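You operate a simulated robot arm through the tools that you are given. There is no shell and no other tool.

Carry out the task below with a simulated robot arm. There is one attempt and no reset: what you move stays moved.

TASK
Gauge and sort the two pins in the long bench's grey tray.
Fine: under 27.96 mm stand it in the red tray beside it, else in the pin rack; gauge slide back; leave the pins now in the rack alone.

It is judged by the outcome, as a careful person would: the job done as asked, and still so three seconds after it is handed in. It fails if anything else is knocked over, pushed out of place, dropped, spilled or broken.

THE ROBOT
A 6-joint arm with a fingered hand, fixed in place. Base frame: the origin is on the floor under the middle of its stand, x ahead of it, y to its left, z up; the work surface is at about z = 880. Lengths are in mm, angles in degrees, forces in N, time in s.
With the tool pointing down near the work surface it reaches from about 480 to 940 mm from the base axis. Its first joint turns from -166.0 to 166.0 degrees. Payload 5 kg.
The tool frame sits at the grasp point between the pads (the TCP): z along the fingers, y along the line on which they close. The tips reach 43 mm beyond it. The gripper opens to 144 mm; its body begins 50 mm behind the TCP. The gripper is a hand of 5 fingers: y runs from the thumb to the fingers, the wrist lies at [-21, -133, -233] in the tool frame.
Orientation is that of the tool frame in the base frame, as [roll, pitch, yaw] about the fixed x, y, z axes, in that order (R = Rz(yaw) Ry(pitch) Rx(roll)). With the fingers straight down and the wrist toward the robot, the tool's x, y and z point along [0, 1, 0], [1, 0, 0] and [0, 0, -1] of the base frame.

THE INTERFACE
- The arm moves only by the tool move_arm. Its argument "motion" is one flat list of numbers, 6 for each row, row after row: the shift along the tool's x, y, z in units of 100 mm (1.0 is 100 mm), then the turn, a rotation vector about the tool's x, y, z in units of 180 degrees (1.0 is 180 degrees). In form: [dx, dy, dz, rx, ry, rz, dx, dy, dz, rx, ry, rz, ...]. A call has 1 to 20 rows; each row is the pose to reach, as a shift and turn from the pose commanded when the call began, along the tool's axes at that moment. A call with a number of a shift or a turn outside -1 to 1 is refused whole. Rows are played at 5 a second. More than 50 mm and 8.6 degrees between two rows, and nothing of the call is played. A pose out of reach is approached as far as the arm can. The call stops where the force on the tool passes 40 N (or 10 N more than at its start, if that is more) or the arm is blocked; 0.2 s more then pass. In this call time passes only in rows, and 0.2 s behind the last. The reply holds the time, the measured pose of the TCP, the force on the tool along the base axes, the opening and the grip force, in the units named above and with some noise, with the torque about the TCP (base axes, N m) and any sound that the robot's microphone picked up.
- Cameras (640 x 400 px; columns grow to the right, rows downward): "scene" is fixed at [399.5, -651.1, 1651.3]; the picture's right is [1.00, 0.01, 0.00], its down [0.01, -0.55, -0.83] and it looks along [-0.01, 0.83, -0.55] (base axes); focal length 343 px, centre (320, 200). "wrist" rides on the gripper at [86, -108, -168] in the tool frame; the picture's right is [-0.80, 0.28, -0.53], its down [-0.54, -0.73, 0.42] and it looks along [-0.27, 0.63, 0.73] (tool axes); focal length 275 px, centre (320, 200). There is no depth. A picture from a camera that has moved, and an enlarged one, comes with that camera's place and axes in the base frame and with its lens.
- get_image(camera): a new picture of that camera. The clock stands still meanwhile.
- slide_trunk(by): slides the trunk up (or, below 0, down) by that many mm; the arm rides with it, the base frame stays. It gives what a move gives, with no picture.
- finger_targets(index, middle, ring, little, thumb_bend, thumb_turn): sets how far each is bent, from 0 (flat) to 1 (curled in); at 0.3 the hand is open as for a grip, at 0.7 the pads meet at the TCP. One left out holds its place. A second passes; each finger stops where it meets its share of the squeeze, and holds until it gets a number again. It is the only way to open and close the hand. It gives what a move gives, with no picture; readings hold the bend of each and the force on index, middle, ring, little, thumb and palm. thumb_turn goes from beside the hand (0) to across from the fingers (1), as for a grip.
- close_up(camera, box): a new picture of the part [left, top, right, bottom] of that camera's present view, enlarged. The clock stands still meanwhile.
- hand_in(): hands the job in; it is judged then, once.

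Nothing tells you positions but the pictures and the camera data. Unless the task says otherwise, let go and move clear before handing in.

The tools are called after "Request:" as a command line: name --argument value ..., lists and objects as JSON in quotes. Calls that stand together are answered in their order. move_arm: Moves the arm, as the interface text tells. Its arguments: {"type":"object","properties":{"motion":{"type":"array","items":{"type":"number"}}},"required":["motion"]} The other tools are called the same way: slide_trunk (by) moves the trunk up or down; finger_targets (index, middle, ring, little, thumb_bend, thumb_turn) moves the fingers one by one; get_image (camera) takes a picture; close_up (camera, box) takes an enlarged picture of a part of a camera's view; hand_in () hands the job in.

At the start:

```text
time: 0.0
position: [223.4, 490.1, 1225.8]
ee_rot: [179.9, -0.1, 90.0]
wrist_force: [-0.2, 0.6, -0.1]
wrist_torque: [0.02, 0.0, 0.03]
width: 143.7
grasp_force: 0.1
shape: jaw
bend: [0.3, 0.3, 0.3, 0.3, 0.3, 0.98]
finger forces: [0.0, 0.1, 0.2, 0.0, 0.1, 0.1]
trunk travel left (down, up): [-475.0, 115.0]
```

scene: 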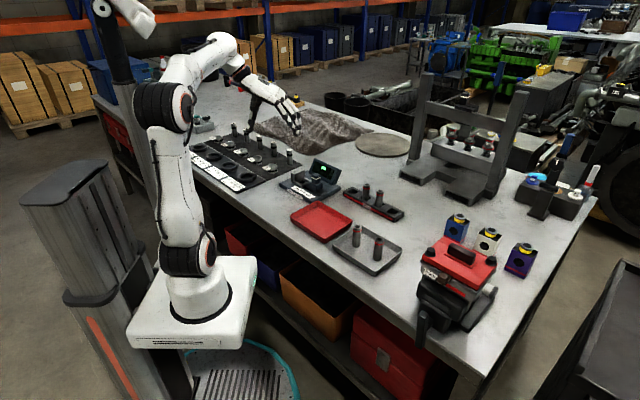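
wrist: 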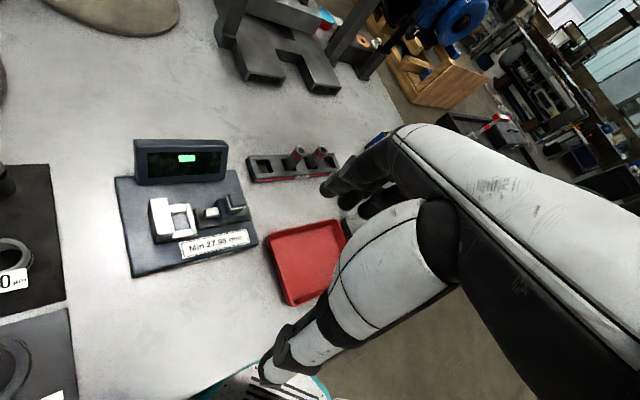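

I see the bench with the grey tray holding two pins, a red tray to its left, a gauge with display behind, and the pin rack with two pins. I'll take enlarged pictures first to locate everything.

Request:
close_up --camera "scene" --box '[270, 140, 430, 280]'

Request:
close_up --camera "wrist" --box '[100, 120, 360, 310]'

Request:
close_up --camera "scene" --box '[270, 150, 350, 210]'

Request:
close_up --camera "scene" --box '[330, 170, 410, 280]'

```text
2.86 times, centred on (350, 210) of scene
camera zoom: at [399.5, -651.1, 1651.3], right [1.0, 0.01, 0.0], down [0.01, -0.55, -0.83], along [-0.01, 0.83, -0.55], focal length 980 px, centre (234, 171)
```

zoom: 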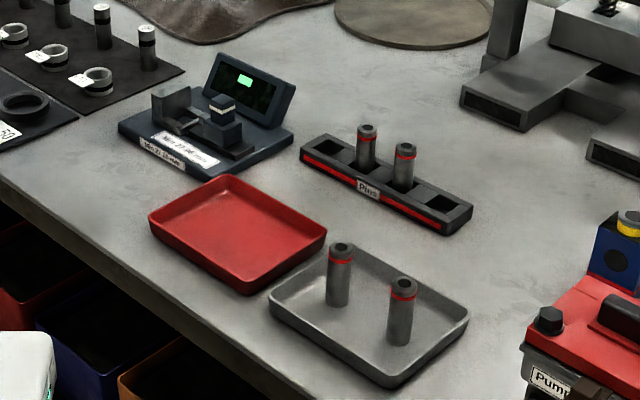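

```text
2.11 times, centred on (230, 215) of wrist
camera zoom: at [114.0, 574.1, 1394.3], right [0.28, -0.8, 0.53], down [-0.73, -0.54, -0.42], along [0.63, -0.27, -0.73], focal length 580 px, centre (510, 168)
```

zoom: 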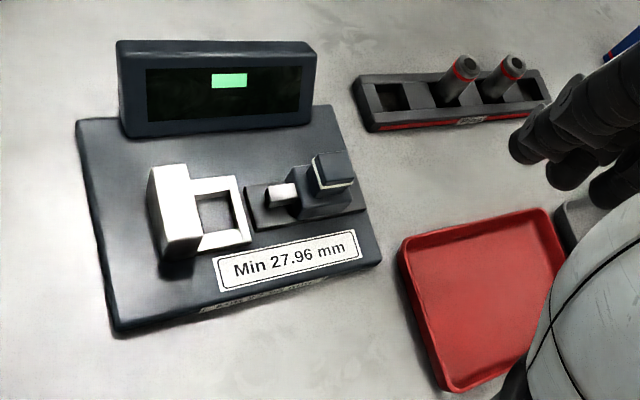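

```text
6.67 times, centred on (310, 180) of scene
camera zoom: at [399.5, -651.1, 1651.3], right [1.0, 0.01, 0.0], down [0.01, -0.55, -0.83], along [-0.01, 0.83, -0.55], focal length 2285 px, centre (387, 333)
```

zoom: 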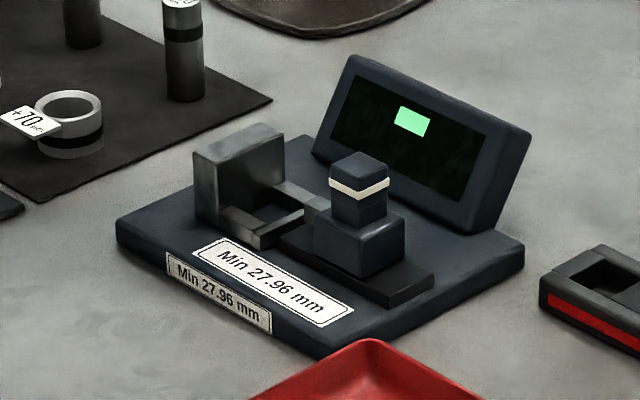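

```text
3.64 times, centred on (370, 225) of scene
camera zoom: at [399.5, -651.1, 1651.3], right [1.0, 0.01, 0.0], down [0.01, -0.55, -0.83], along [-0.01, 0.83, -0.55], focal length 1247 px, centre (138, 109)
```

zoom: 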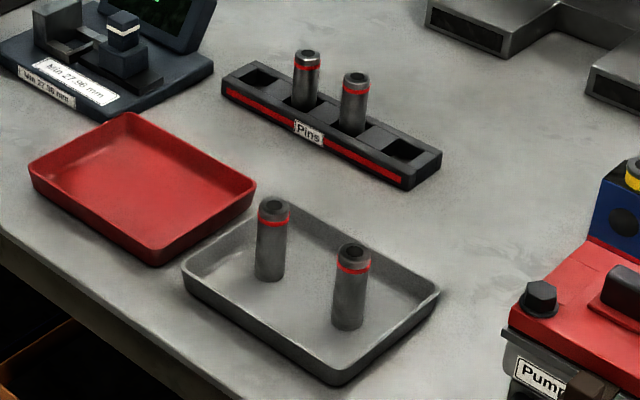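

The gauge, trays, rack and pins are clear from the scene view. I'll look closer at the gauge display and mechanism.

Request:
close_up --camera "wrist" --box '[140, 135, 260, 210]'

Request:
close_up --camera "wrist" --box '[140, 180, 260, 255]'

Request:
close_up --camera "scene" --box '[290, 160, 345, 195]'

```text
5.33 times, centred on (200, 172) of wrist
camera zoom: at [114.0, 574.1, 1394.3], right [0.28, -0.8, 0.53], down [-0.73, -0.54, -0.42], along [0.63, -0.27, -0.73], focal length 1468 px, centre (960, 347)
```

zoom: 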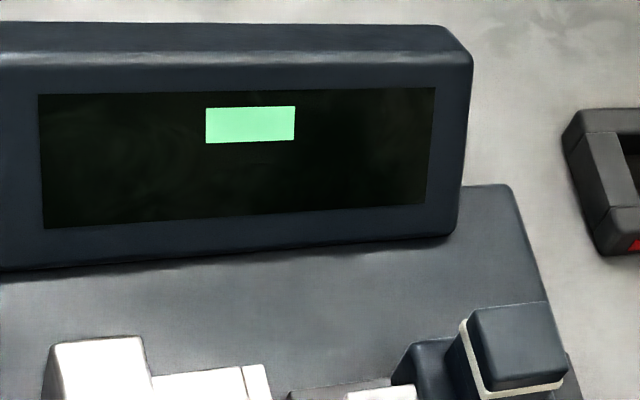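

```text
5.33 times, centred on (200, 218) of wrist
camera zoom: at [114.0, 574.1, 1394.3], right [0.28, -0.8, 0.53], down [-0.73, -0.54, -0.42], along [0.63, -0.27, -0.73], focal length 1468 px, centre (960, 107)
```

zoom: 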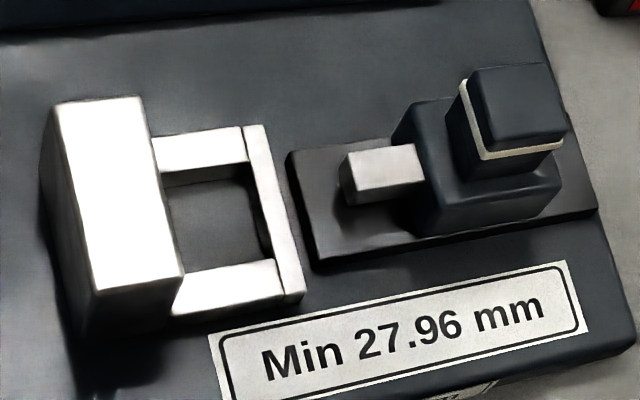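

```text
11.43 times, centred on (318, 178) of scene
camera zoom: at [399.5, -651.1, 1651.3], right [1.0, 0.01, 0.0], down [0.01, -0.55, -0.83], along [-0.01, 0.83, -0.55], focal length 3918 px, centre (349, 457)
```

zoom: 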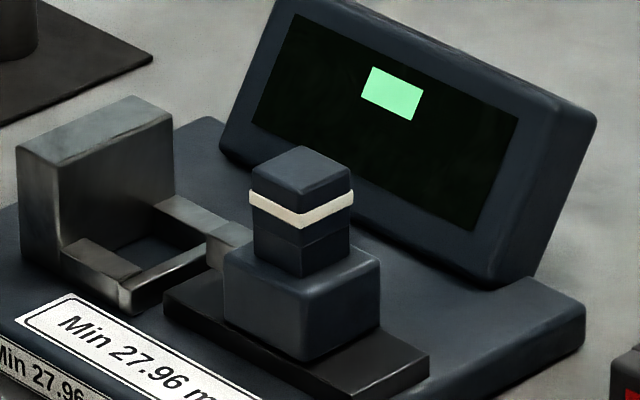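

The gauge has a low square pocket against a tall anvil and a sliding block with a knob. Next I'll study how the hand itself looks from both cameras before planning the grips.

Request:
close_up --camera "scene" --box '[220, 50, 320, 150]'

Request:
close_up --camera "wrist" --box '[240, 100, 480, 400]'

```text
4.00 times, centred on (270, 100) of scene
camera zoom: at [399.5, -651.1, 1651.3], right [1.0, 0.01, 0.0], down [0.01, -0.55, -0.83], along [-0.01, 0.83, -0.55], focal length 1371 px, centre (520, 600)
```

zoom: 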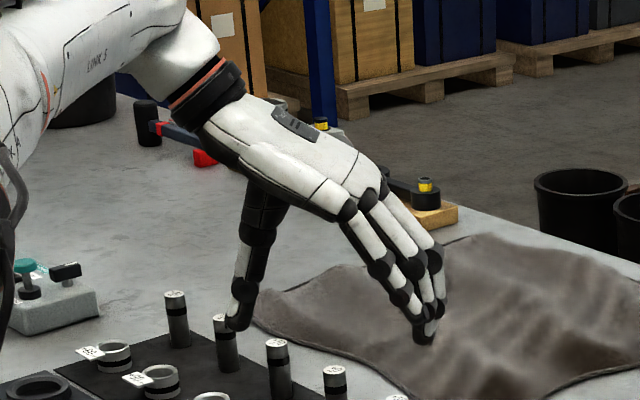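

```text
1.33 times, centred on (360, 250) of wrist
camera zoom: at [114.0, 574.1, 1394.3], right [0.28, -0.8, 0.53], down [-0.73, -0.54, -0.42], along [0.63, -0.27, -0.73], focal length 367 px, centre (267, 133)
```

zoom: 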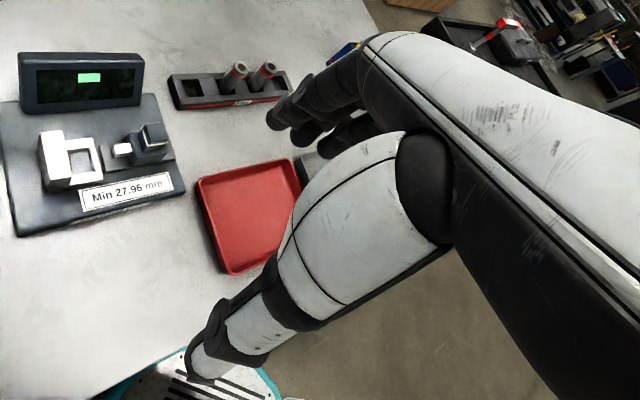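

The palm slants and the fingers point down with index toward the wrist camera side. I'll test finger poses here in free air to learn which finger opposes the thumb.

Request:
finger_targets --index 0.1 --middle 0.6 --ring 0.6 --little 0.1 --thumb_bend 0.6 --thumb_turn 1.0

Request:
close_up --camera "scene" --box '[220, 50, 320, 150]'

Request:
get_image --camera "wrist"

```text
time: 1.0
position: [222.1, 489.3, 1225.1]
ee_rot: [180.0, -0.1, 90.0]
wrist_force: [0.5, 0.5, 0.4]
wrist_torque: [0.0, 0.01, 0.01]
width: 138.0
grasp_force: 0.1
shape: fingers
bend: [0.1, 0.6, 0.6, 0.1, 0.6, 1.0]
finger forces: [0.1, 0.0, 0.0, 0.0, 0.0, 0.0]
trunk travel left (down, up): [-475.0, 115.0]
```

```text
4.00 times, centred on (270, 100) of scene
camera zoom: at [399.5, -651.1, 1651.3], right [1.0, 0.01, 0.0], down [0.01, -0.55, -0.83], along [-0.01, 0.83, -0.55], focal length 1371 px, centre (520, 600)
```

zoom: 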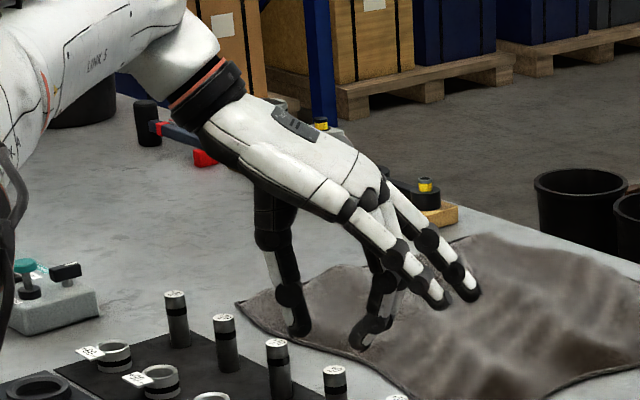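

```text
taken
camera wrist: at [114.0, 574.2, 1394.3], right [0.28, -0.8, 0.53], down [-0.73, -0.54, -0.42], along [0.63, -0.27, -0.73], focal length 275 px, centre (320, 200)
```

wrist: 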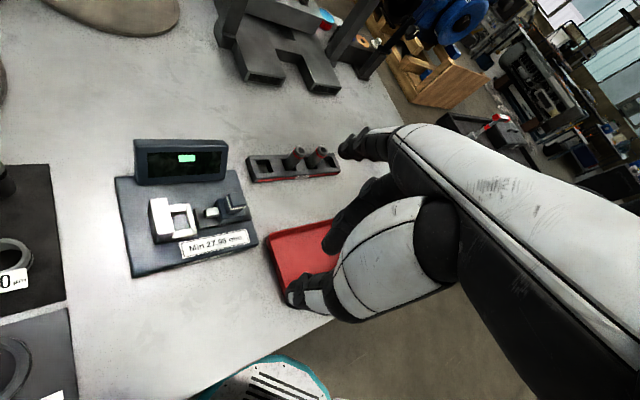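

Index and little stick out when flat while middle and ring oppose the thumb. I'll now turn the hand about 61° so that it closes across the gauge's axis, and shift it to look at the gauge from a new place.

Request:
move_arm --motion '[-0.02, 0.12, 0, 0, 0, -0.0424, -0.04, 0.24, 0, 0, 0, -0.0848, -0.06, 0.36, 0, 0, 0, -0.1272, -0.08, 0.48, 0, 0, 0, -0.1695, -0.1, 0.6, 0, 0, 0, -0.2119, -0.12, 0.72, 0, 0, 0, -0.2543, -0.14, 0.84, 0, 0, 0, -0.2966, -0.15, 0.95, 0, 0, 0, -0.339]'

Request:
get_image --camera "wrist"

Request:
get_image --camera "scene"

```text
time: 2.8
position: [317.0, 475.1, 1227.2]
ee_rot: [179.9, -0.1, 151.1]
wrist_force: [0.6, -0.1, 0.5]
wrist_torque: [0.02, -0.05, -0.03]
width: 138.2
grasp_force: 0.1
shape: fingers
bend: [0.1, 0.6, 0.6, 0.1, 0.6, 1.0]
finger forces: [0.1, 0.1, 0.0, 0.0, 0.0, 0.0]
trunk travel left (down, up): [-475.0, 115.0]
```

```text
taken
camera wrist: at [190.3, 419.3, 1395.5], right [0.83, -0.14, 0.53], down [0.12, -0.9, -0.42], along [0.54, 0.42, -0.73], focal length 275 px, centre (320, 200)
```

wrist: 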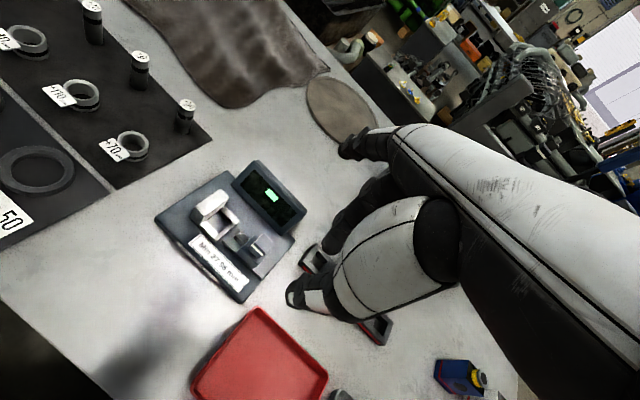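

```text
taken
```

scene: 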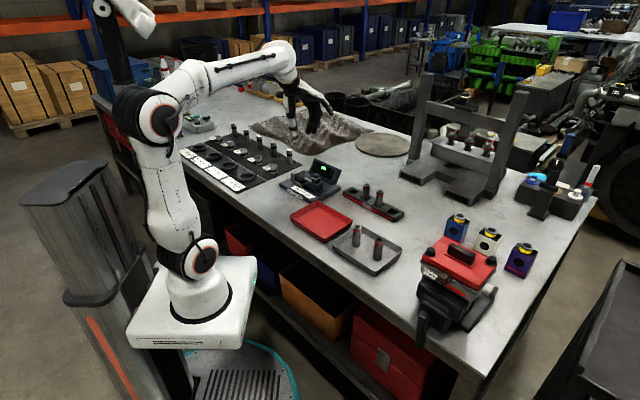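

The turn worked; the gauge is now clear in the left of the wrist picture. I'll zoom in to measure it and see the hand from the scene camera.

Request:
close_up --camera "wrist" --box '[140, 150, 320, 310]'

Request:
close_up --camera "scene" --box '[260, 50, 350, 150]'

```text
2.50 times, centred on (230, 230) of wrist
camera zoom: at [190.3, 419.3, 1395.5], right [0.83, -0.14, 0.53], down [0.12, -0.9, -0.42], along [0.54, 0.42, -0.73], focal length 688 px, centre (545, 125)
```

zoom: 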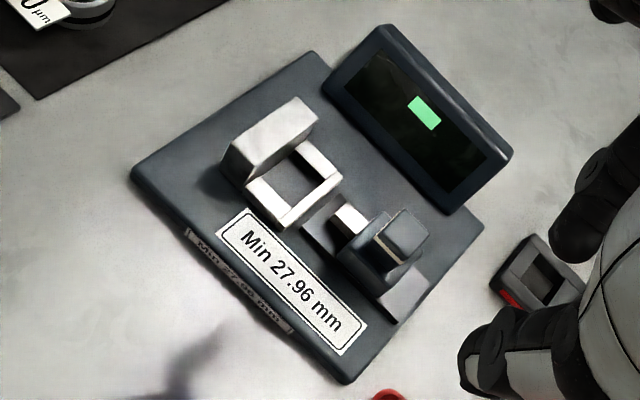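

```text
4.00 times, centred on (305, 100) of scene
camera zoom: at [399.5, -651.1, 1651.3], right [1.0, 0.01, 0.0], down [0.01, -0.55, -0.83], along [-0.01, 0.83, -0.55], focal length 1371 px, centre (380, 600)
```

zoom: 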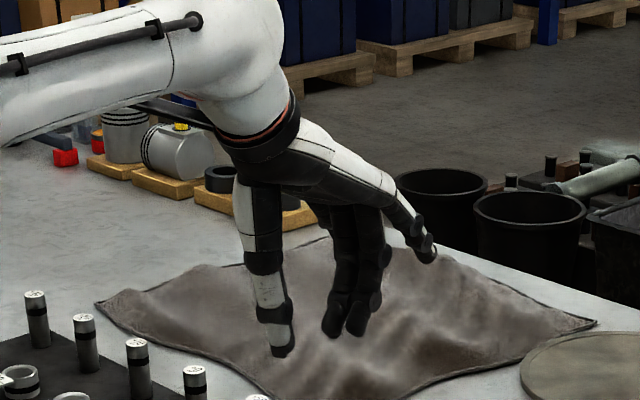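

The thumb appears to oppose index and middle rather than ring. I'll try index + middle with the thumb, ring and little flat.

Request:
finger_targets --index 0.6 --middle 0.6 --ring 0.0 --little 0.0 --thumb_bend 0.6 --thumb_turn 1.0

Request:
close_up --camera "scene" --box '[270, 70, 350, 150]'

Request:
close_up --camera "wrist" --box '[240, 100, 480, 350]'

```text
time: 3.8
position: [318.1, 475.5, 1226.9]
ee_rot: [-180.0, -0.2, 151.2]
wrist_force: [-0.3, -0.5, -0.2]
wrist_torque: [0.02, -0.02, 0.02]
width: 42.7
grasp_force: 0.1
shape: fingers
bend: [0.6, 0.6, 0.0, 0.0, 0.6, 1.0]
finger forces: [0.0, 0.1, 0.0, 0.0, 0.1, 0.0]
trunk travel left (down, up): [-475.0, 115.0]
```

```text
5.00 times, centred on (310, 110) of scene
camera zoom: at [399.5, -651.1, 1651.3], right [1.0, 0.01, 0.0], down [0.01, -0.55, -0.83], along [-0.01, 0.83, -0.55], focal length 1714 px, centre (370, 650)
```

zoom: 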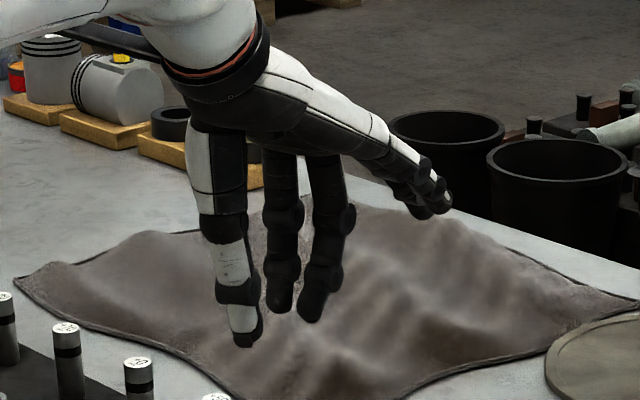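

```text
1.60 times, centred on (360, 225) of wrist
camera zoom: at [190.0, 419.4, 1395.6], right [0.83, -0.14, 0.53], down [0.12, -0.9, -0.42], along [0.54, 0.42, -0.73], focal length 440 px, centre (256, 160)
```

zoom: 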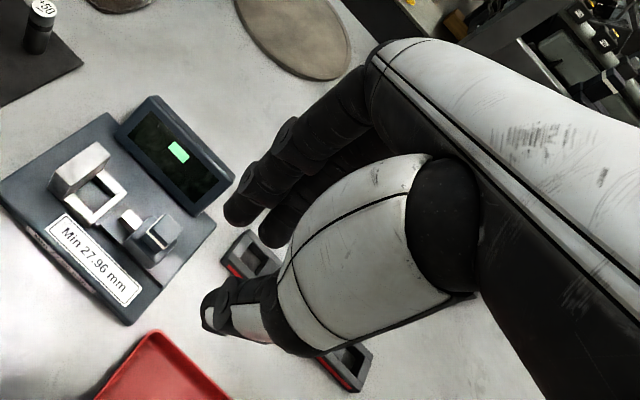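

Index (x≈+8), middle (x≈−20) and thumb (x≈−2) make a three-point grip around the TCP. I'll test curling ring and little right in to keep them clear of the display.

Request:
finger_targets --index 0.6 --middle 0.6 --ring 1.0 --little 1.0 --thumb_bend 0.6 --thumb_turn 1.0

Request:
close_up --camera "scene" --box '[270, 70, 350, 150]'

Request:
close_up --camera "wrist" --box '[240, 100, 480, 350]'

```text
time: 4.8
position: [317.5, 475.4, 1227.0]
ee_rot: [-179.9, -0.1, 151.1]
wrist_force: [-0.2, -0.1, 0.5]
wrist_torque: [-0.01, 0.0, 0.03]
width: 42.9
grasp_force: 0.1
shape: fingers
bend: [0.6, 0.6, 1.0, 0.99, 0.6, 1.0]
finger forces: [0.0, 0.1, 0.0, 0.0, 0.0, 0.1]
trunk travel left (down, up): [-475.0, 115.0]
```

```text
5.00 times, centred on (310, 110) of scene
camera zoom: at [399.5, -651.1, 1651.3], right [1.0, 0.01, 0.0], down [0.01, -0.55, -0.83], along [-0.01, 0.83, -0.55], focal length 1714 px, centre (370, 650)
```

zoom: 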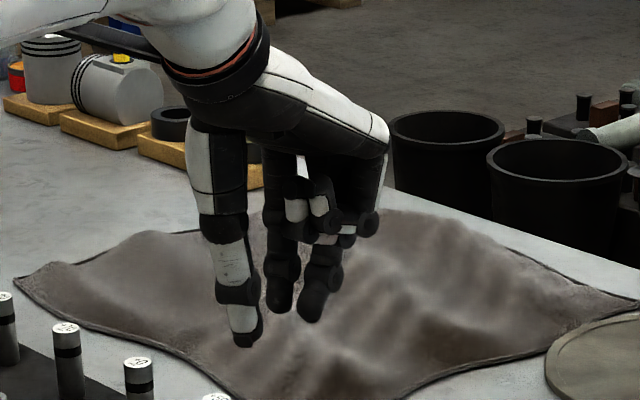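

```text
1.60 times, centred on (360, 225) of wrist
camera zoom: at [190.0, 419.4, 1395.6], right [0.83, -0.14, 0.53], down [0.12, -0.9, -0.42], along [0.54, 0.42, -0.73], focal length 440 px, centre (256, 160)
```

zoom: 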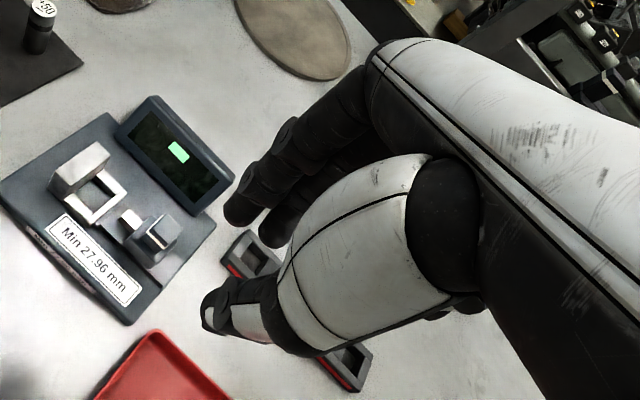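

The gauge plate, trays and pins all lie at 45° on the bench, so I'll set the hand's yaw to that (closing across the gauge's axis) and go over to look at the grey tray from nearby.

Request:
move_arm --motion '[-0.32, -0.19, 0, 0, 0, 0.03, -0.64, -0.38, 0, 0, 0, 0.06, -0.95, -0.56, 0, 0, 0, 0.0894]'

Request:
move_arm --motion '[-0.42, -0.11, 0, 0, 0, 0, -0.83, -0.215, 0, 0, 0, 0]'

Request:
move_arm --motion '[-0.42, -0.11, 0, 0, 0, 0, -0.83, -0.215, 0, 0, 0, 0]'

Request:
get_image --camera "wrist"

```text
time: 5.6
position: [374.2, 380.3, 1226.1]
ee_rot: [-179.9, -0.1, 135.0]
wrist_force: [-0.2, -0.5, 0.0]
wrist_torque: [0.02, 0.0, 0.01]
width: 42.8
grasp_force: 0.1
shape: fingers
bend: [0.6, 0.6, 1.0, 1.0, 0.6, 1.0]
finger forces: [0.0, 0.1, 0.1, 0.0, 0.0, 0.1]
trunk travel left (down, up): [-475.0, 115.0]
```

```text
time: 6.2
position: [416.8, 304.8, 1224.3]
ee_rot: [180.0, -0.1, 134.9]
wrist_force: [0.5, -0.1, -0.3]
wrist_torque: [-0.01, 0.01, 0.0]
width: 42.8
grasp_force: 0.1
shape: fingers
bend: [0.6, 0.6, 1.0, 1.0, 0.6, 1.0]
finger forces: [0.0, 0.0, 0.1, 0.1, 0.0, 0.0]
trunk travel left (down, up): [-475.0, 115.0]
```

```text
time: 6.8
position: [460.6, 229.7, 1222.3]
ee_rot: [-179.9, -0.2, 135.0]
wrist_force: [0.6, -0.8, -0.1]
wrist_torque: [0.0, 0.0, -0.01]
width: 42.8
grasp_force: 0.0
shape: fingers
bend: [0.6, 0.6, 1.0, 1.0, 0.6, 1.0]
finger forces: [0.0, 0.0, 0.0, 0.1, 0.0, 0.0]
trunk travel left (down, up): [-475.0, 115.0]
```

```text
taken
camera wrist: at [322.5, 212.7, 1391.5], right [0.76, -0.36, 0.53], down [-0.13, -0.9, -0.42], along [0.63, 0.26, -0.73], focal length 275 px, centre (320, 200)
```

wrist: 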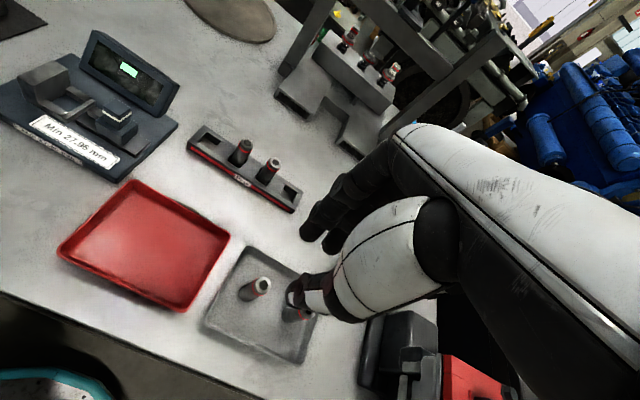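

From here I see the grey tray, red tray, rack and gauge together. I'll zoom in on each for measurements.

Request:
close_up --camera "wrist" --box '[190, 230, 330, 370]'

Request:
close_up --camera "wrist" --box '[180, 115, 310, 225]'

Request:
close_up --camera "wrist" --box '[0, 20, 190, 190]'

Request:
close_up --camera "wrist" --box '[40, 170, 240, 320]'

```text
2.86 times, centred on (260, 300) of wrist
camera zoom: at [322.5, 212.7, 1391.5], right [0.76, -0.36, 0.53], down [-0.13, -0.9, -0.42], along [0.63, 0.26, -0.73], focal length 786 px, centre (491, -86)
```

zoom: 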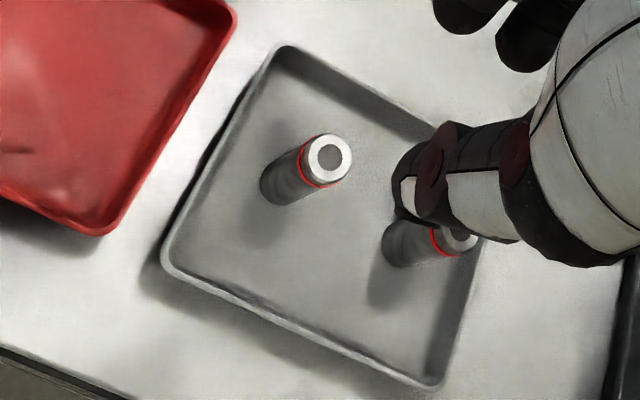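

```text
3.64 times, centred on (245, 170) of wrist
camera zoom: at [322.5, 212.7, 1391.5], right [0.76, -0.36, 0.53], down [-0.13, -0.9, -0.42], along [0.63, 0.26, -0.73], focal length 1001 px, centre (593, 309)
```

zoom: 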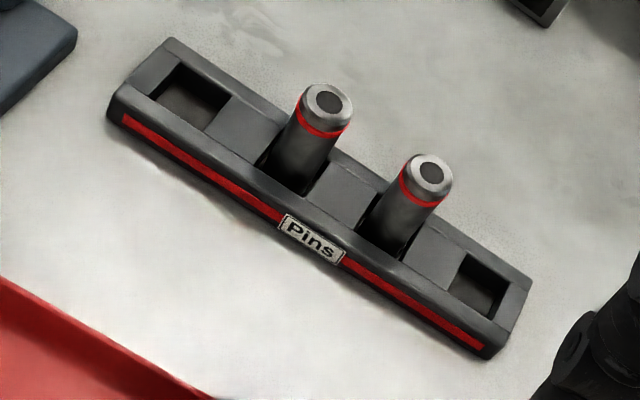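

```text
2.35 times, centred on (95, 105) of wrist
camera zoom: at [322.5, 212.7, 1391.5], right [0.76, -0.36, 0.53], down [-0.13, -0.9, -0.42], along [0.63, 0.26, -0.73], focal length 648 px, centre (849, 424)
```

zoom: 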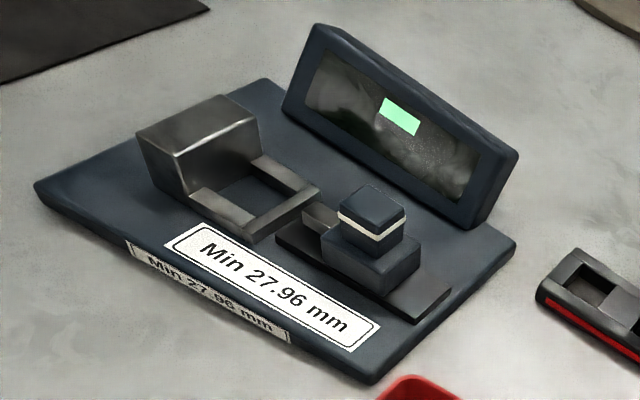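

```text
2.67 times, centred on (140, 245) of wrist
camera zoom: at [322.5, 212.7, 1391.5], right [0.76, -0.36, 0.53], down [-0.13, -0.9, -0.42], along [0.63, 0.26, -0.73], focal length 734 px, centre (800, 80)
```

zoom: 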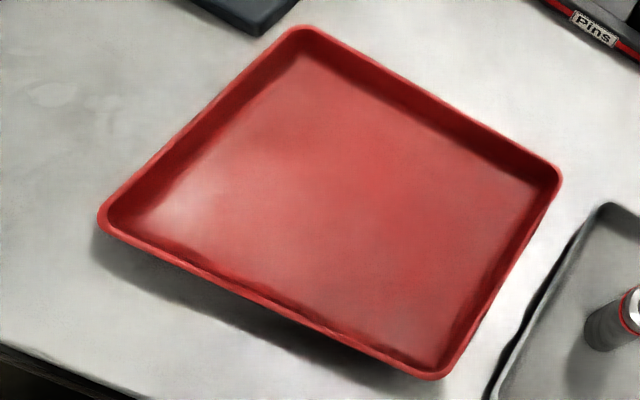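

Pin A sits at about (512, 235) and pin B at (575, 169), both about 78 mm tall with tops at z≈961; the gauge pocket is near (313, 618), with the anvil top at z≈948. I'll open the grip partly, turn the hand 10° more so the index clears the anvil later, and come down over pin A.

Request:
finger_targets --index 0.5 --middle 0.5 --thumb_bend 0.5

Request:
move_arm --motion '[-0.14, 0.2, 0.3, 0, 0, 0.0278, -0.28, 0.413, 0.62, 0, 0, 0.0556, -0.28, 0.413, 0.95, 0, 0, 0.0556]'

Request:
get_image --camera "wrist"

Request:
close_up --camera "scene" --box '[300, 100, 450, 280]'

```text
time: 7.8
position: [460.2, 231.6, 1222.8]
ee_rot: [-180.0, -0.2, 135.0]
wrist_force: [0.3, -0.5, 0.1]
wrist_torque: [-0.03, 0.05, -0.02]
width: 77.8
grasp_force: 0.0
shape: fingers
bend: [0.5, 0.5, 1.0, 1.0, 0.5, 1.0]
finger forces: [0.1, 0.0, 0.0, 0.1, 0.0, 0.1]
trunk travel left (down, up): [-475.0, 115.0]
```

```text
time: 8.6
position: [511.9, 241.5, 1129.8]
ee_rot: [-180.0, -0.1, 125.0]
wrist_force: [0.6, 0.8, 0.2]
wrist_torque: [-0.05, 0.02, 0.04]
width: 78.0
grasp_force: 0.1
shape: fingers
bend: [0.5, 0.5, 1.0, 1.0, 0.5, 1.0]
finger forces: [0.0, 0.0, 0.0, 0.0, 0.0, 0.0]
trunk travel left (down, up): [-475.0, 115.0]
```

```text
taken
camera wrist: at [372.9, 247.1, 1298.9], right [0.69, -0.49, 0.53], down [-0.28, -0.86, -0.42], along [0.67, 0.14, -0.73], focal length 275 px, centre (320, 200)
```

wrist: 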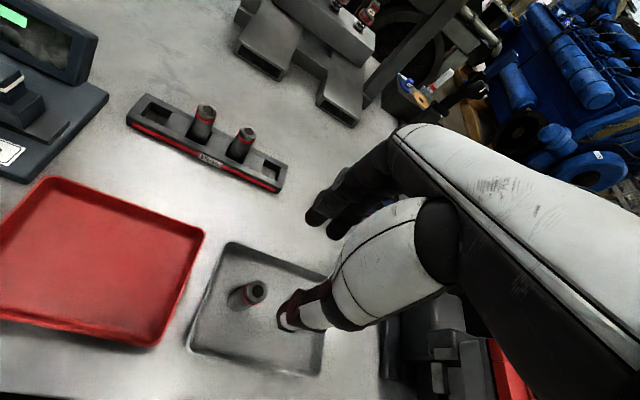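

```text
2.22 times, centred on (375, 190) of scene
camera zoom: at [399.5, -651.1, 1651.3], right [1.0, 0.01, 0.0], down [0.01, -0.55, -0.83], along [-0.01, 0.83, -0.55], focal length 762 px, centre (198, 222)
```

zoom: 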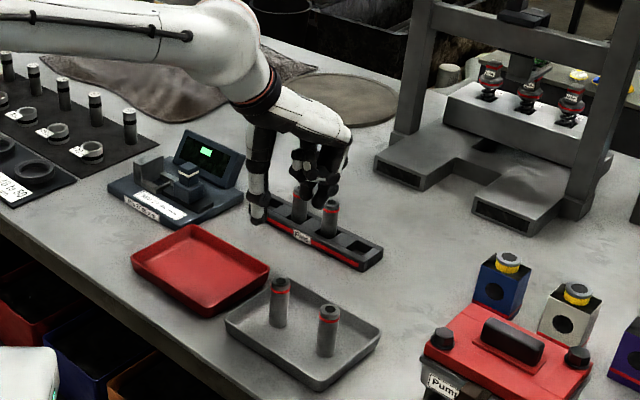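

The hand is above pin A with the thumb and fingers clear. I'll measure pin A once more from this nearer view.

Request:
close_up --camera "wrist" --box '[190, 240, 320, 370]'

Request:
close_up --camera "scene" --box '[340, 215, 400, 270]'

```text
3.08 times, centred on (255, 305) of wrist
camera zoom: at [372.9, 247.1, 1298.9], right [0.69, -0.49, 0.53], down [-0.28, -0.86, -0.42], along [0.67, 0.14, -0.73], focal length 847 px, centre (520, -123)
```

zoom: 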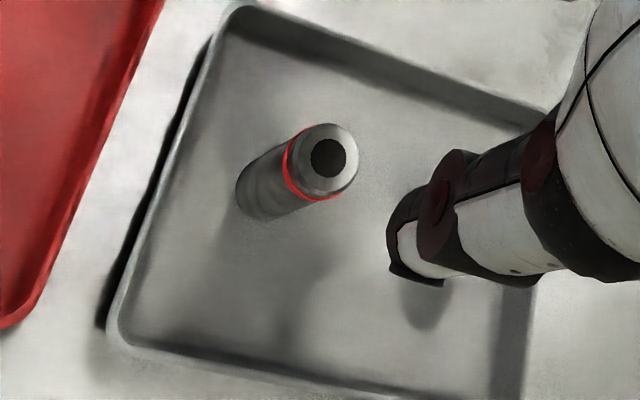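

```text
7.27 times, centred on (370, 242) of scene
camera zoom: at [399.5, -651.1, 1651.3], right [1.0, 0.01, 0.0], down [0.01, -0.55, -0.83], along [-0.01, 0.83, -0.55], focal length 2493 px, centre (-44, -109)
```

zoom: 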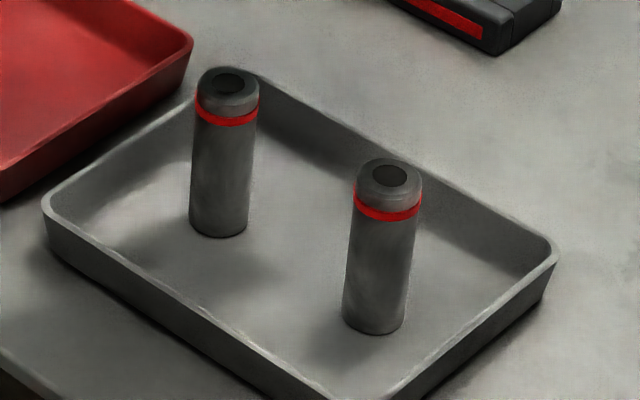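

Pin A lies almost exactly under the grasp point (about 4 mm toward the middle finger, which is wanted). I'll descend to bring the TCP level with its top.

Request:
move_arm --motion '[0, 0, 0.3, 0, 0, 0, 0, 0, 0.6, 0, 0, 0, 0, 0, 0.9, 0, 0, 0]'

Request:
get_image --camera "wrist"

Request:
close_up --camera "scene" --box '[320, 150, 420, 270]'

```text
time: 9.4
position: [509.2, 239.7, 1040.0]
ee_rot: [179.9, 0.1, 124.9]
wrist_force: [-0.2, 0.2, -0.4]
wrist_torque: [0.0, 0.01, 0.0]
width: 78.1
grasp_force: 0.1
shape: fingers
bend: [0.5, 0.5, 1.0, 1.0, 0.5, 1.0]
finger forces: [0.1, 0.0, 0.0, 0.0, 0.0, 0.0]
trunk travel left (down, up): [-475.0, 115.0]
```

```text
taken
camera wrist: at [371.3, 247.6, 1209.3], right [0.69, -0.49, 0.53], down [-0.28, -0.86, -0.42], along [0.67, 0.14, -0.73], focal length 275 px, centre (320, 200)
```

wrist: 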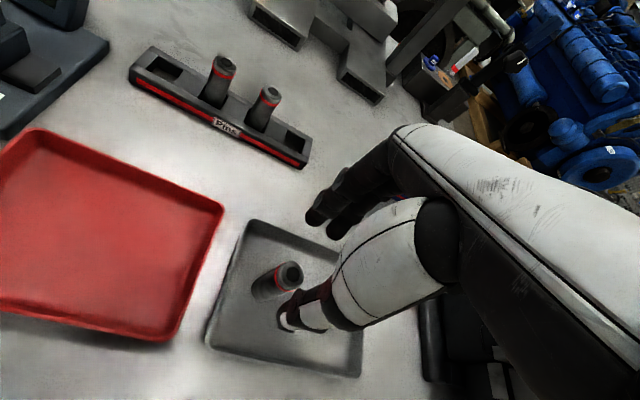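

```text
3.33 times, centred on (370, 210) of scene
camera zoom: at [399.5, -651.1, 1651.3], right [1.0, 0.01, 0.0], down [0.01, -0.55, -0.83], along [-0.01, 0.83, -0.55], focal length 1143 px, centre (153, 167)
```

zoom: 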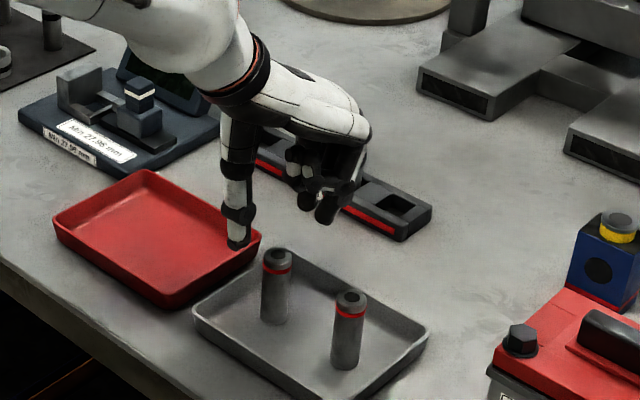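

Pin A still lines up between thumb and fingers; I'll go down the last 78 mm.

Request:
move_arm --motion '[0, 0, 0.26, 0, 0, 0, 0, 0, 0.52, 0, 0, 0, 0, 0, 0.77, 0, 0, 0]'

Request:
close_up --camera "wrist" --box '[240, 180, 440, 360]'

Request:
close_up --camera "scene" --box '[330, 190, 410, 270]'

```text
time: 10.2
position: [506.8, 240.6, 965.5]
ee_rot: [180.0, 0.0, 124.8]
wrist_force: [-0.7, -0.9, 0.6]
wrist_torque: [0.04, 0.01, -0.01]
width: 78.0
grasp_force: 0.1
shape: fingers
bend: [0.5, 0.5, 1.0, 1.0, 0.5, 1.0]
finger forces: [0.1, 0.0, 0.0, 0.1, 0.1, 0.0]
trunk travel left (down, up): [-475.0, 115.0]
```

```text
2.22 times, centred on (340, 270) of wrist
camera zoom: at [368.6, 248.1, 1133.9], right [0.69, -0.49, 0.53], down [-0.28, -0.86, -0.42], along [0.67, 0.14, -0.73], focal length 612 px, centre (276, 44)
```

zoom: 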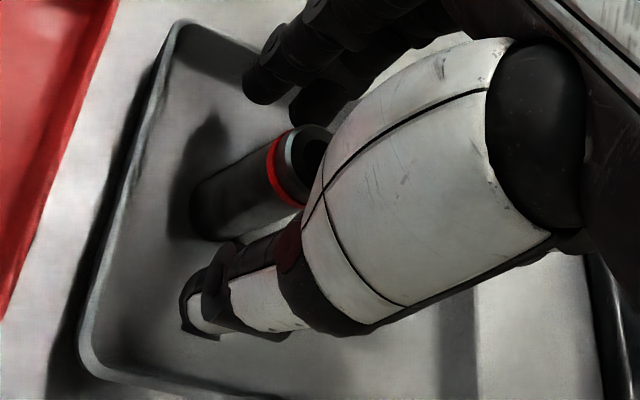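

```text
5.00 times, centred on (370, 230) of scene
camera zoom: at [399.5, -651.1, 1651.3], right [1.0, 0.01, 0.0], down [0.01, -0.55, -0.83], along [-0.01, 0.83, -0.55], focal length 1714 px, centre (70, 50)
```

zoom: 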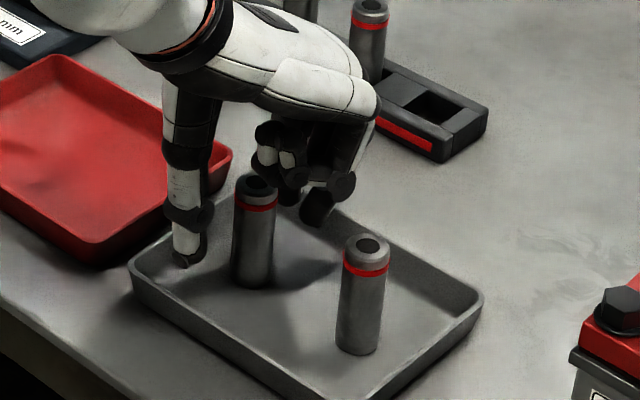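

The pin stands between thumb and fingers; drift put the TCP about 3 mm off, so I'll nudge it and then close gently in two steps.

Request:
move_arm --motion '[-0.02, 0.025, 0, 0, 0, 0]'

Request:
finger_targets --index 0.6 --middle 0.6 --thumb_bend 0.6

Request:
close_up --camera "wrist" --box '[240, 180, 440, 360]'

Request:
close_up --camera "scene" --box '[330, 190, 410, 270]'

```text
time: 10.6
position: [510.9, 241.3, 964.5]
ee_rot: [-180.0, -0.1, 125.0]
wrist_force: [0.2, -0.6, 0.5]
wrist_torque: [0.01, -0.03, 0.01]
width: 77.8
grasp_force: 0.1
shape: fingers
bend: [0.5, 0.5, 1.0, 1.0, 0.5, 1.0]
finger forces: [0.1, 0.1, 0.0, 0.1, 0.0, 0.0]
trunk travel left (down, up): [-475.0, 115.0]
```

```text
time: 11.6
position: [510.4, 241.2, 966.1]
ee_rot: [180.0, -0.1, 125.0]
wrist_force: [-0.1, -0.3, -0.2]
wrist_torque: [0.0, -0.01, 0.01]
width: 42.8
grasp_force: 0.1
shape: fingers
bend: [0.6, 0.6, 1.0, 1.0, 0.6, 1.0]
finger forces: [0.1, 0.1, 0.1, 0.0, 0.0, 0.0]
trunk travel left (down, up): [-475.0, 115.0]
```

```text
2.22 times, centred on (340, 270) of wrist
camera zoom: at [372.8, 248.0, 1134.0], right [0.69, -0.49, 0.53], down [-0.28, -0.86, -0.42], along [0.67, 0.14, -0.73], focal length 612 px, centre (276, 44)
```

zoom: 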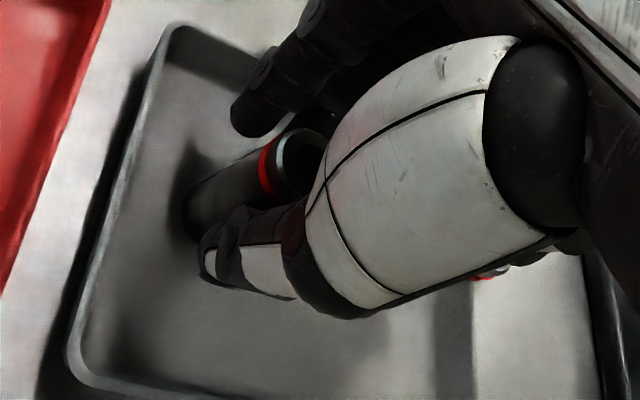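

```text
5.00 times, centred on (370, 230) of scene
camera zoom: at [399.5, -651.1, 1651.3], right [1.0, 0.01, 0.0], down [0.01, -0.55, -0.83], along [-0.01, 0.83, -0.55], focal length 1714 px, centre (70, 50)
```

zoom: 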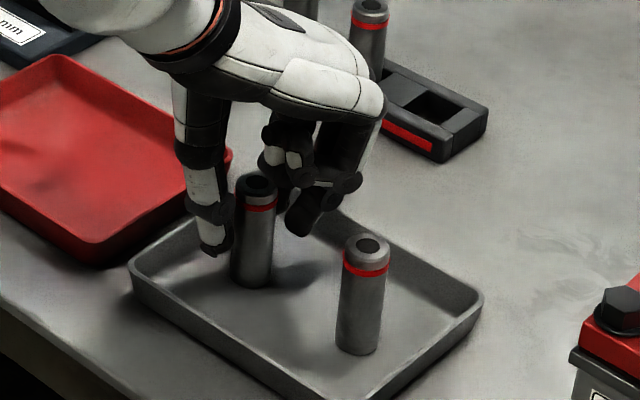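

The pin is centred between thumb and fingers with no contact yet. Closing to grip.

Request:
finger_targets --index 0.72 --middle 0.72 --thumb_bend 0.72

Request:
close_up --camera "wrist" --box '[240, 180, 440, 360]'

Request:
close_up --camera "scene" --box '[330, 190, 410, 270]'

```text
time: 12.6
position: [511.7, 241.9, 965.7]
ee_rot: [179.9, -0.1, 125.0]
wrist_force: [0.7, 0.7, 0.5]
wrist_torque: [0.04, -0.02, 0.0]
width: 24.7
grasp_force: 14.8
shape: fingers
bend: [0.71, 0.67, 1.0, 1.0, 0.64, 1.0]
finger forces: [7.8, 7.5, 0.0, 0.0, 14.7, 0.1]
trunk travel left (down, up): [-475.0, 115.0]
```

```text
2.22 times, centred on (340, 270) of wrist
camera zoom: at [372.9, 248.0, 1134.0], right [0.69, -0.49, 0.53], down [-0.28, -0.86, -0.42], along [0.67, 0.14, -0.73], focal length 612 px, centre (276, 44)
```

zoom: 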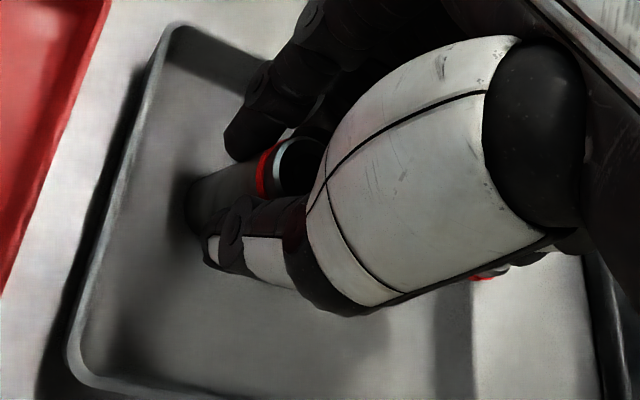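

```text
5.00 times, centred on (370, 230) of scene
camera zoom: at [399.5, -651.1, 1651.3], right [1.0, 0.01, 0.0], down [0.01, -0.55, -0.83], along [-0.01, 0.83, -0.55], focal length 1714 px, centre (70, 50)
```

zoom: 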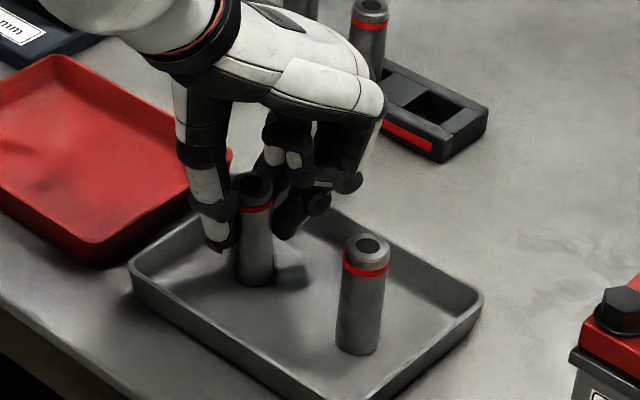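

The pin is gripped with about 15 N. I'll lift 40 mm and check it hangs straight.

Request:
move_arm --motion '[0, 0, -0.1, 0, 0, 0, 0, 0, -0.25, 0, 0, 0, 0, 0, -0.45, 0, 0, 0]'

Request:
close_up --camera "wrist" --box '[240, 180, 440, 360]'

Request:
close_up --camera "scene" --box '[330, 180, 410, 270]'

```text
time: 13.4
position: [512.7, 241.4, 1008.0]
ee_rot: [-179.9, -0.2, 125.0]
wrist_force: [-0.2, -0.3, -2.1]
wrist_torque: [0.04, -0.03, 0.0]
width: 24.4
grasp_force: 14.9
shape: fingers
bend: [0.71, 0.67, 1.0, 1.0, 0.64, 1.0]
finger forces: [8.0, 7.6, 0.0, 0.0, 14.7, 0.0]
trunk travel left (down, up): [-475.0, 115.0]
```

```text
2.22 times, centred on (340, 270) of wrist
camera zoom: at [373.8, 248.1, 1176.5], right [0.69, -0.49, 0.53], down [-0.28, -0.86, -0.42], along [0.67, 0.14, -0.73], focal length 612 px, centre (276, 44)
```

zoom: 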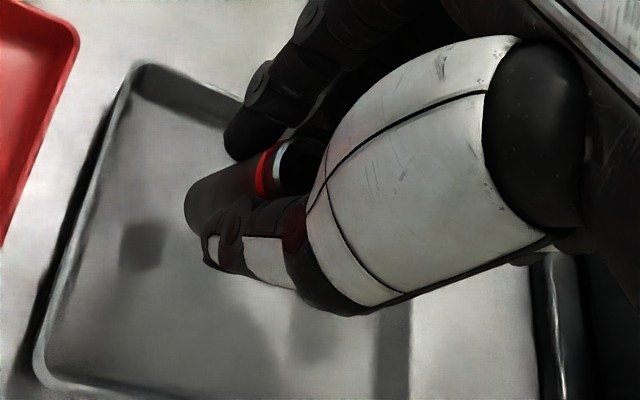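

```text
4.44 times, centred on (370, 225) of scene
camera zoom: at [399.5, -651.1, 1651.3], right [1.0, 0.01, 0.0], down [0.01, -0.55, -0.83], along [-0.01, 0.83, -0.55], focal length 1524 px, centre (98, 89)
```

zoom: 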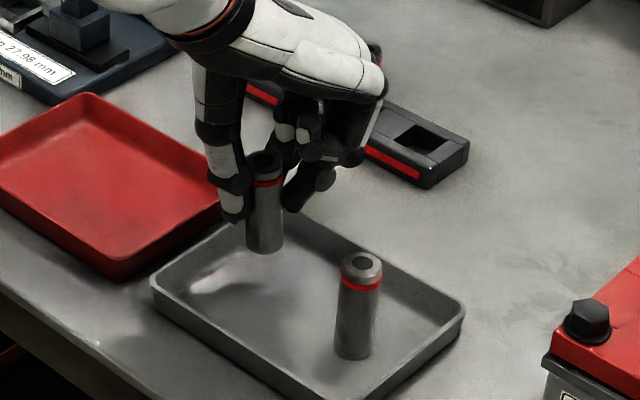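

The pin is held well, with perhaps a slight lean. I'll measure the lean at higher zoom.

Request:
close_up --camera "scene" --box '[345, 205, 385, 245]'

Request:
close_up --camera "wrist" --box '[280, 210, 360, 290]'

```text
10.00 times, centred on (365, 225) of scene
camera zoom: at [399.5, -651.1, 1651.3], right [1.0, 0.01, 0.0], down [0.01, -0.55, -0.83], along [-0.01, 0.83, -0.55], focal length 3428 px, centre (-130, -50)
```

zoom: 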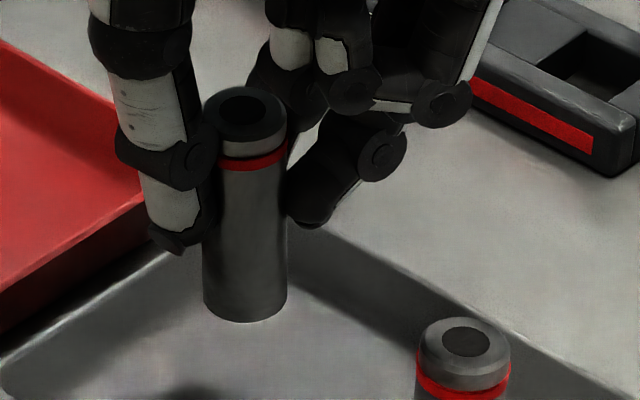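

```text
5.00 times, centred on (320, 250) of wrist
camera zoom: at [373.8, 248.1, 1176.5], right [0.69, -0.49, 0.53], down [-0.28, -0.86, -0.42], along [0.67, 0.14, -0.73], focal length 1376 px, centre (320, -50)
```

zoom: 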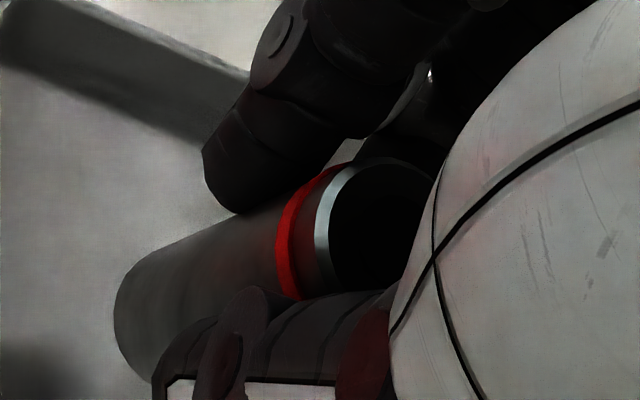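

The pin leans about 3° in the grip, which I can correct later. I'll raise it clear of everything and carry it toward the gauge.

Request:
move_arm --motion '[0, 0, -0.3, 0, 0, 0, 0, 0, -0.6, 0, 0, 0, 0, 0, -0.9, 0, 0, 0]'

Request:
move_arm --motion '[0.29, 0.036, 0, 0, 0, 0, 0.58, 0.072, 0, 0, 0, 0, 0.86, 0.107, 0, 0, 0, 0]'

Request:
move_arm --motion '[0.29, 0.036, 0, 0, 0, 0, 0.58, 0.072, 0, 0, 0, 0, 0.86, 0.107, 0, 0, 0, 0]'

Request:
move_arm --motion '[0.29, 0.036, 0, 0, 0, 0, 0.58, 0.072, 0, 0, 0, 0, 0.86, 0.107, 0, 0, 0, 0]'

Request:
get_image --camera "wrist"

Request:
close_up --camera "scene" --box '[260, 100, 400, 220]'

```text
time: 14.2
position: [513.6, 237.7, 1098.2]
ee_rot: [-179.9, 0.0, 124.7]
wrist_force: [0.7, 0.5, -2.0]
wrist_torque: [0.01, 0.03, -0.02]
width: 24.4
grasp_force: 15.4
shape: fingers
bend: [0.71, 0.67, 1.0, 1.0, 0.64, 1.0]
finger forces: [8.0, 7.8, 0.0, 0.0, 14.6, 0.0]
trunk travel left (down, up): [-475.0, 115.0]
```

```text
time: 15.0
position: [472.3, 314.5, 1098.0]
ee_rot: [-180.0, 0.0, 124.9]
wrist_force: [-0.6, 0.6, -3.0]
wrist_torque: [0.01, -0.04, 0.02]
width: 24.4
grasp_force: 14.9
shape: fingers
bend: [0.71, 0.67, 1.0, 1.0, 0.64, 1.0]
finger forces: [8.0, 7.9, 0.1, 0.1, 14.4, 0.0]
trunk travel left (down, up): [-475.0, 115.0]
```

```text
time: 15.8
position: [430.2, 394.0, 1100.0]
ee_rot: [-180.0, 0.0, 124.9]
wrist_force: [-0.3, 0.0, -2.5]
wrist_torque: [0.01, 0.01, -0.04]
width: 24.5
grasp_force: 15.4
shape: fingers
bend: [0.71, 0.67, 1.0, 1.0, 0.64, 1.0]
finger forces: [7.9, 7.9, 0.0, 0.0, 14.4, 0.1]
trunk travel left (down, up): [-475.0, 115.0]
```

```text
time: 16.6
position: [391.5, 470.5, 1098.0]
ee_rot: [-179.9, 0.0, 124.9]
wrist_force: [-0.1, 0.0, -2.3]
wrist_torque: [0.01, 0.01, -0.02]
width: 24.4
grasp_force: 14.9
shape: fingers
bend: [0.71, 0.67, 1.0, 1.0, 0.64, 1.0]
finger forces: [8.1, 8.0, 0.1, 0.0, 14.5, 0.0]
trunk travel left (down, up): [-475.0, 115.0]
```

```text
taken
camera wrist: at [253.2, 477.5, 1266.8], right [0.69, -0.49, 0.53], down [-0.28, -0.86, -0.42], along [0.67, 0.14, -0.73], focal length 275 px, centre (320, 200)
```

wrist: 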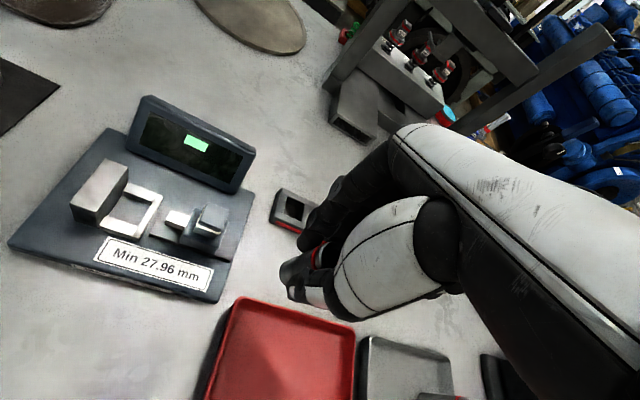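

```text
3.33 times, centred on (330, 160) of scene
camera zoom: at [399.5, -651.1, 1651.3], right [1.0, 0.01, 0.0], down [0.01, -0.55, -0.83], along [-0.01, 0.83, -0.55], focal length 1143 px, centre (287, 333)
```

zoom: 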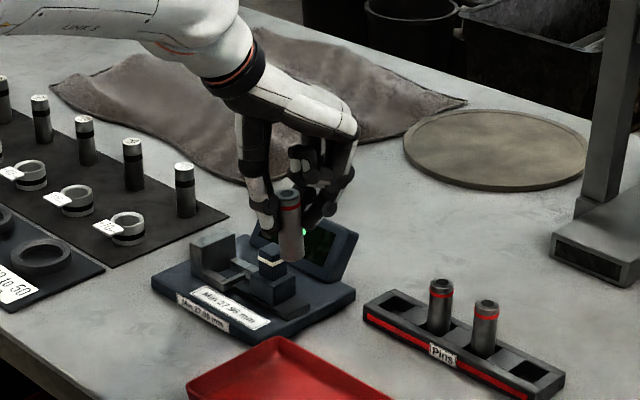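

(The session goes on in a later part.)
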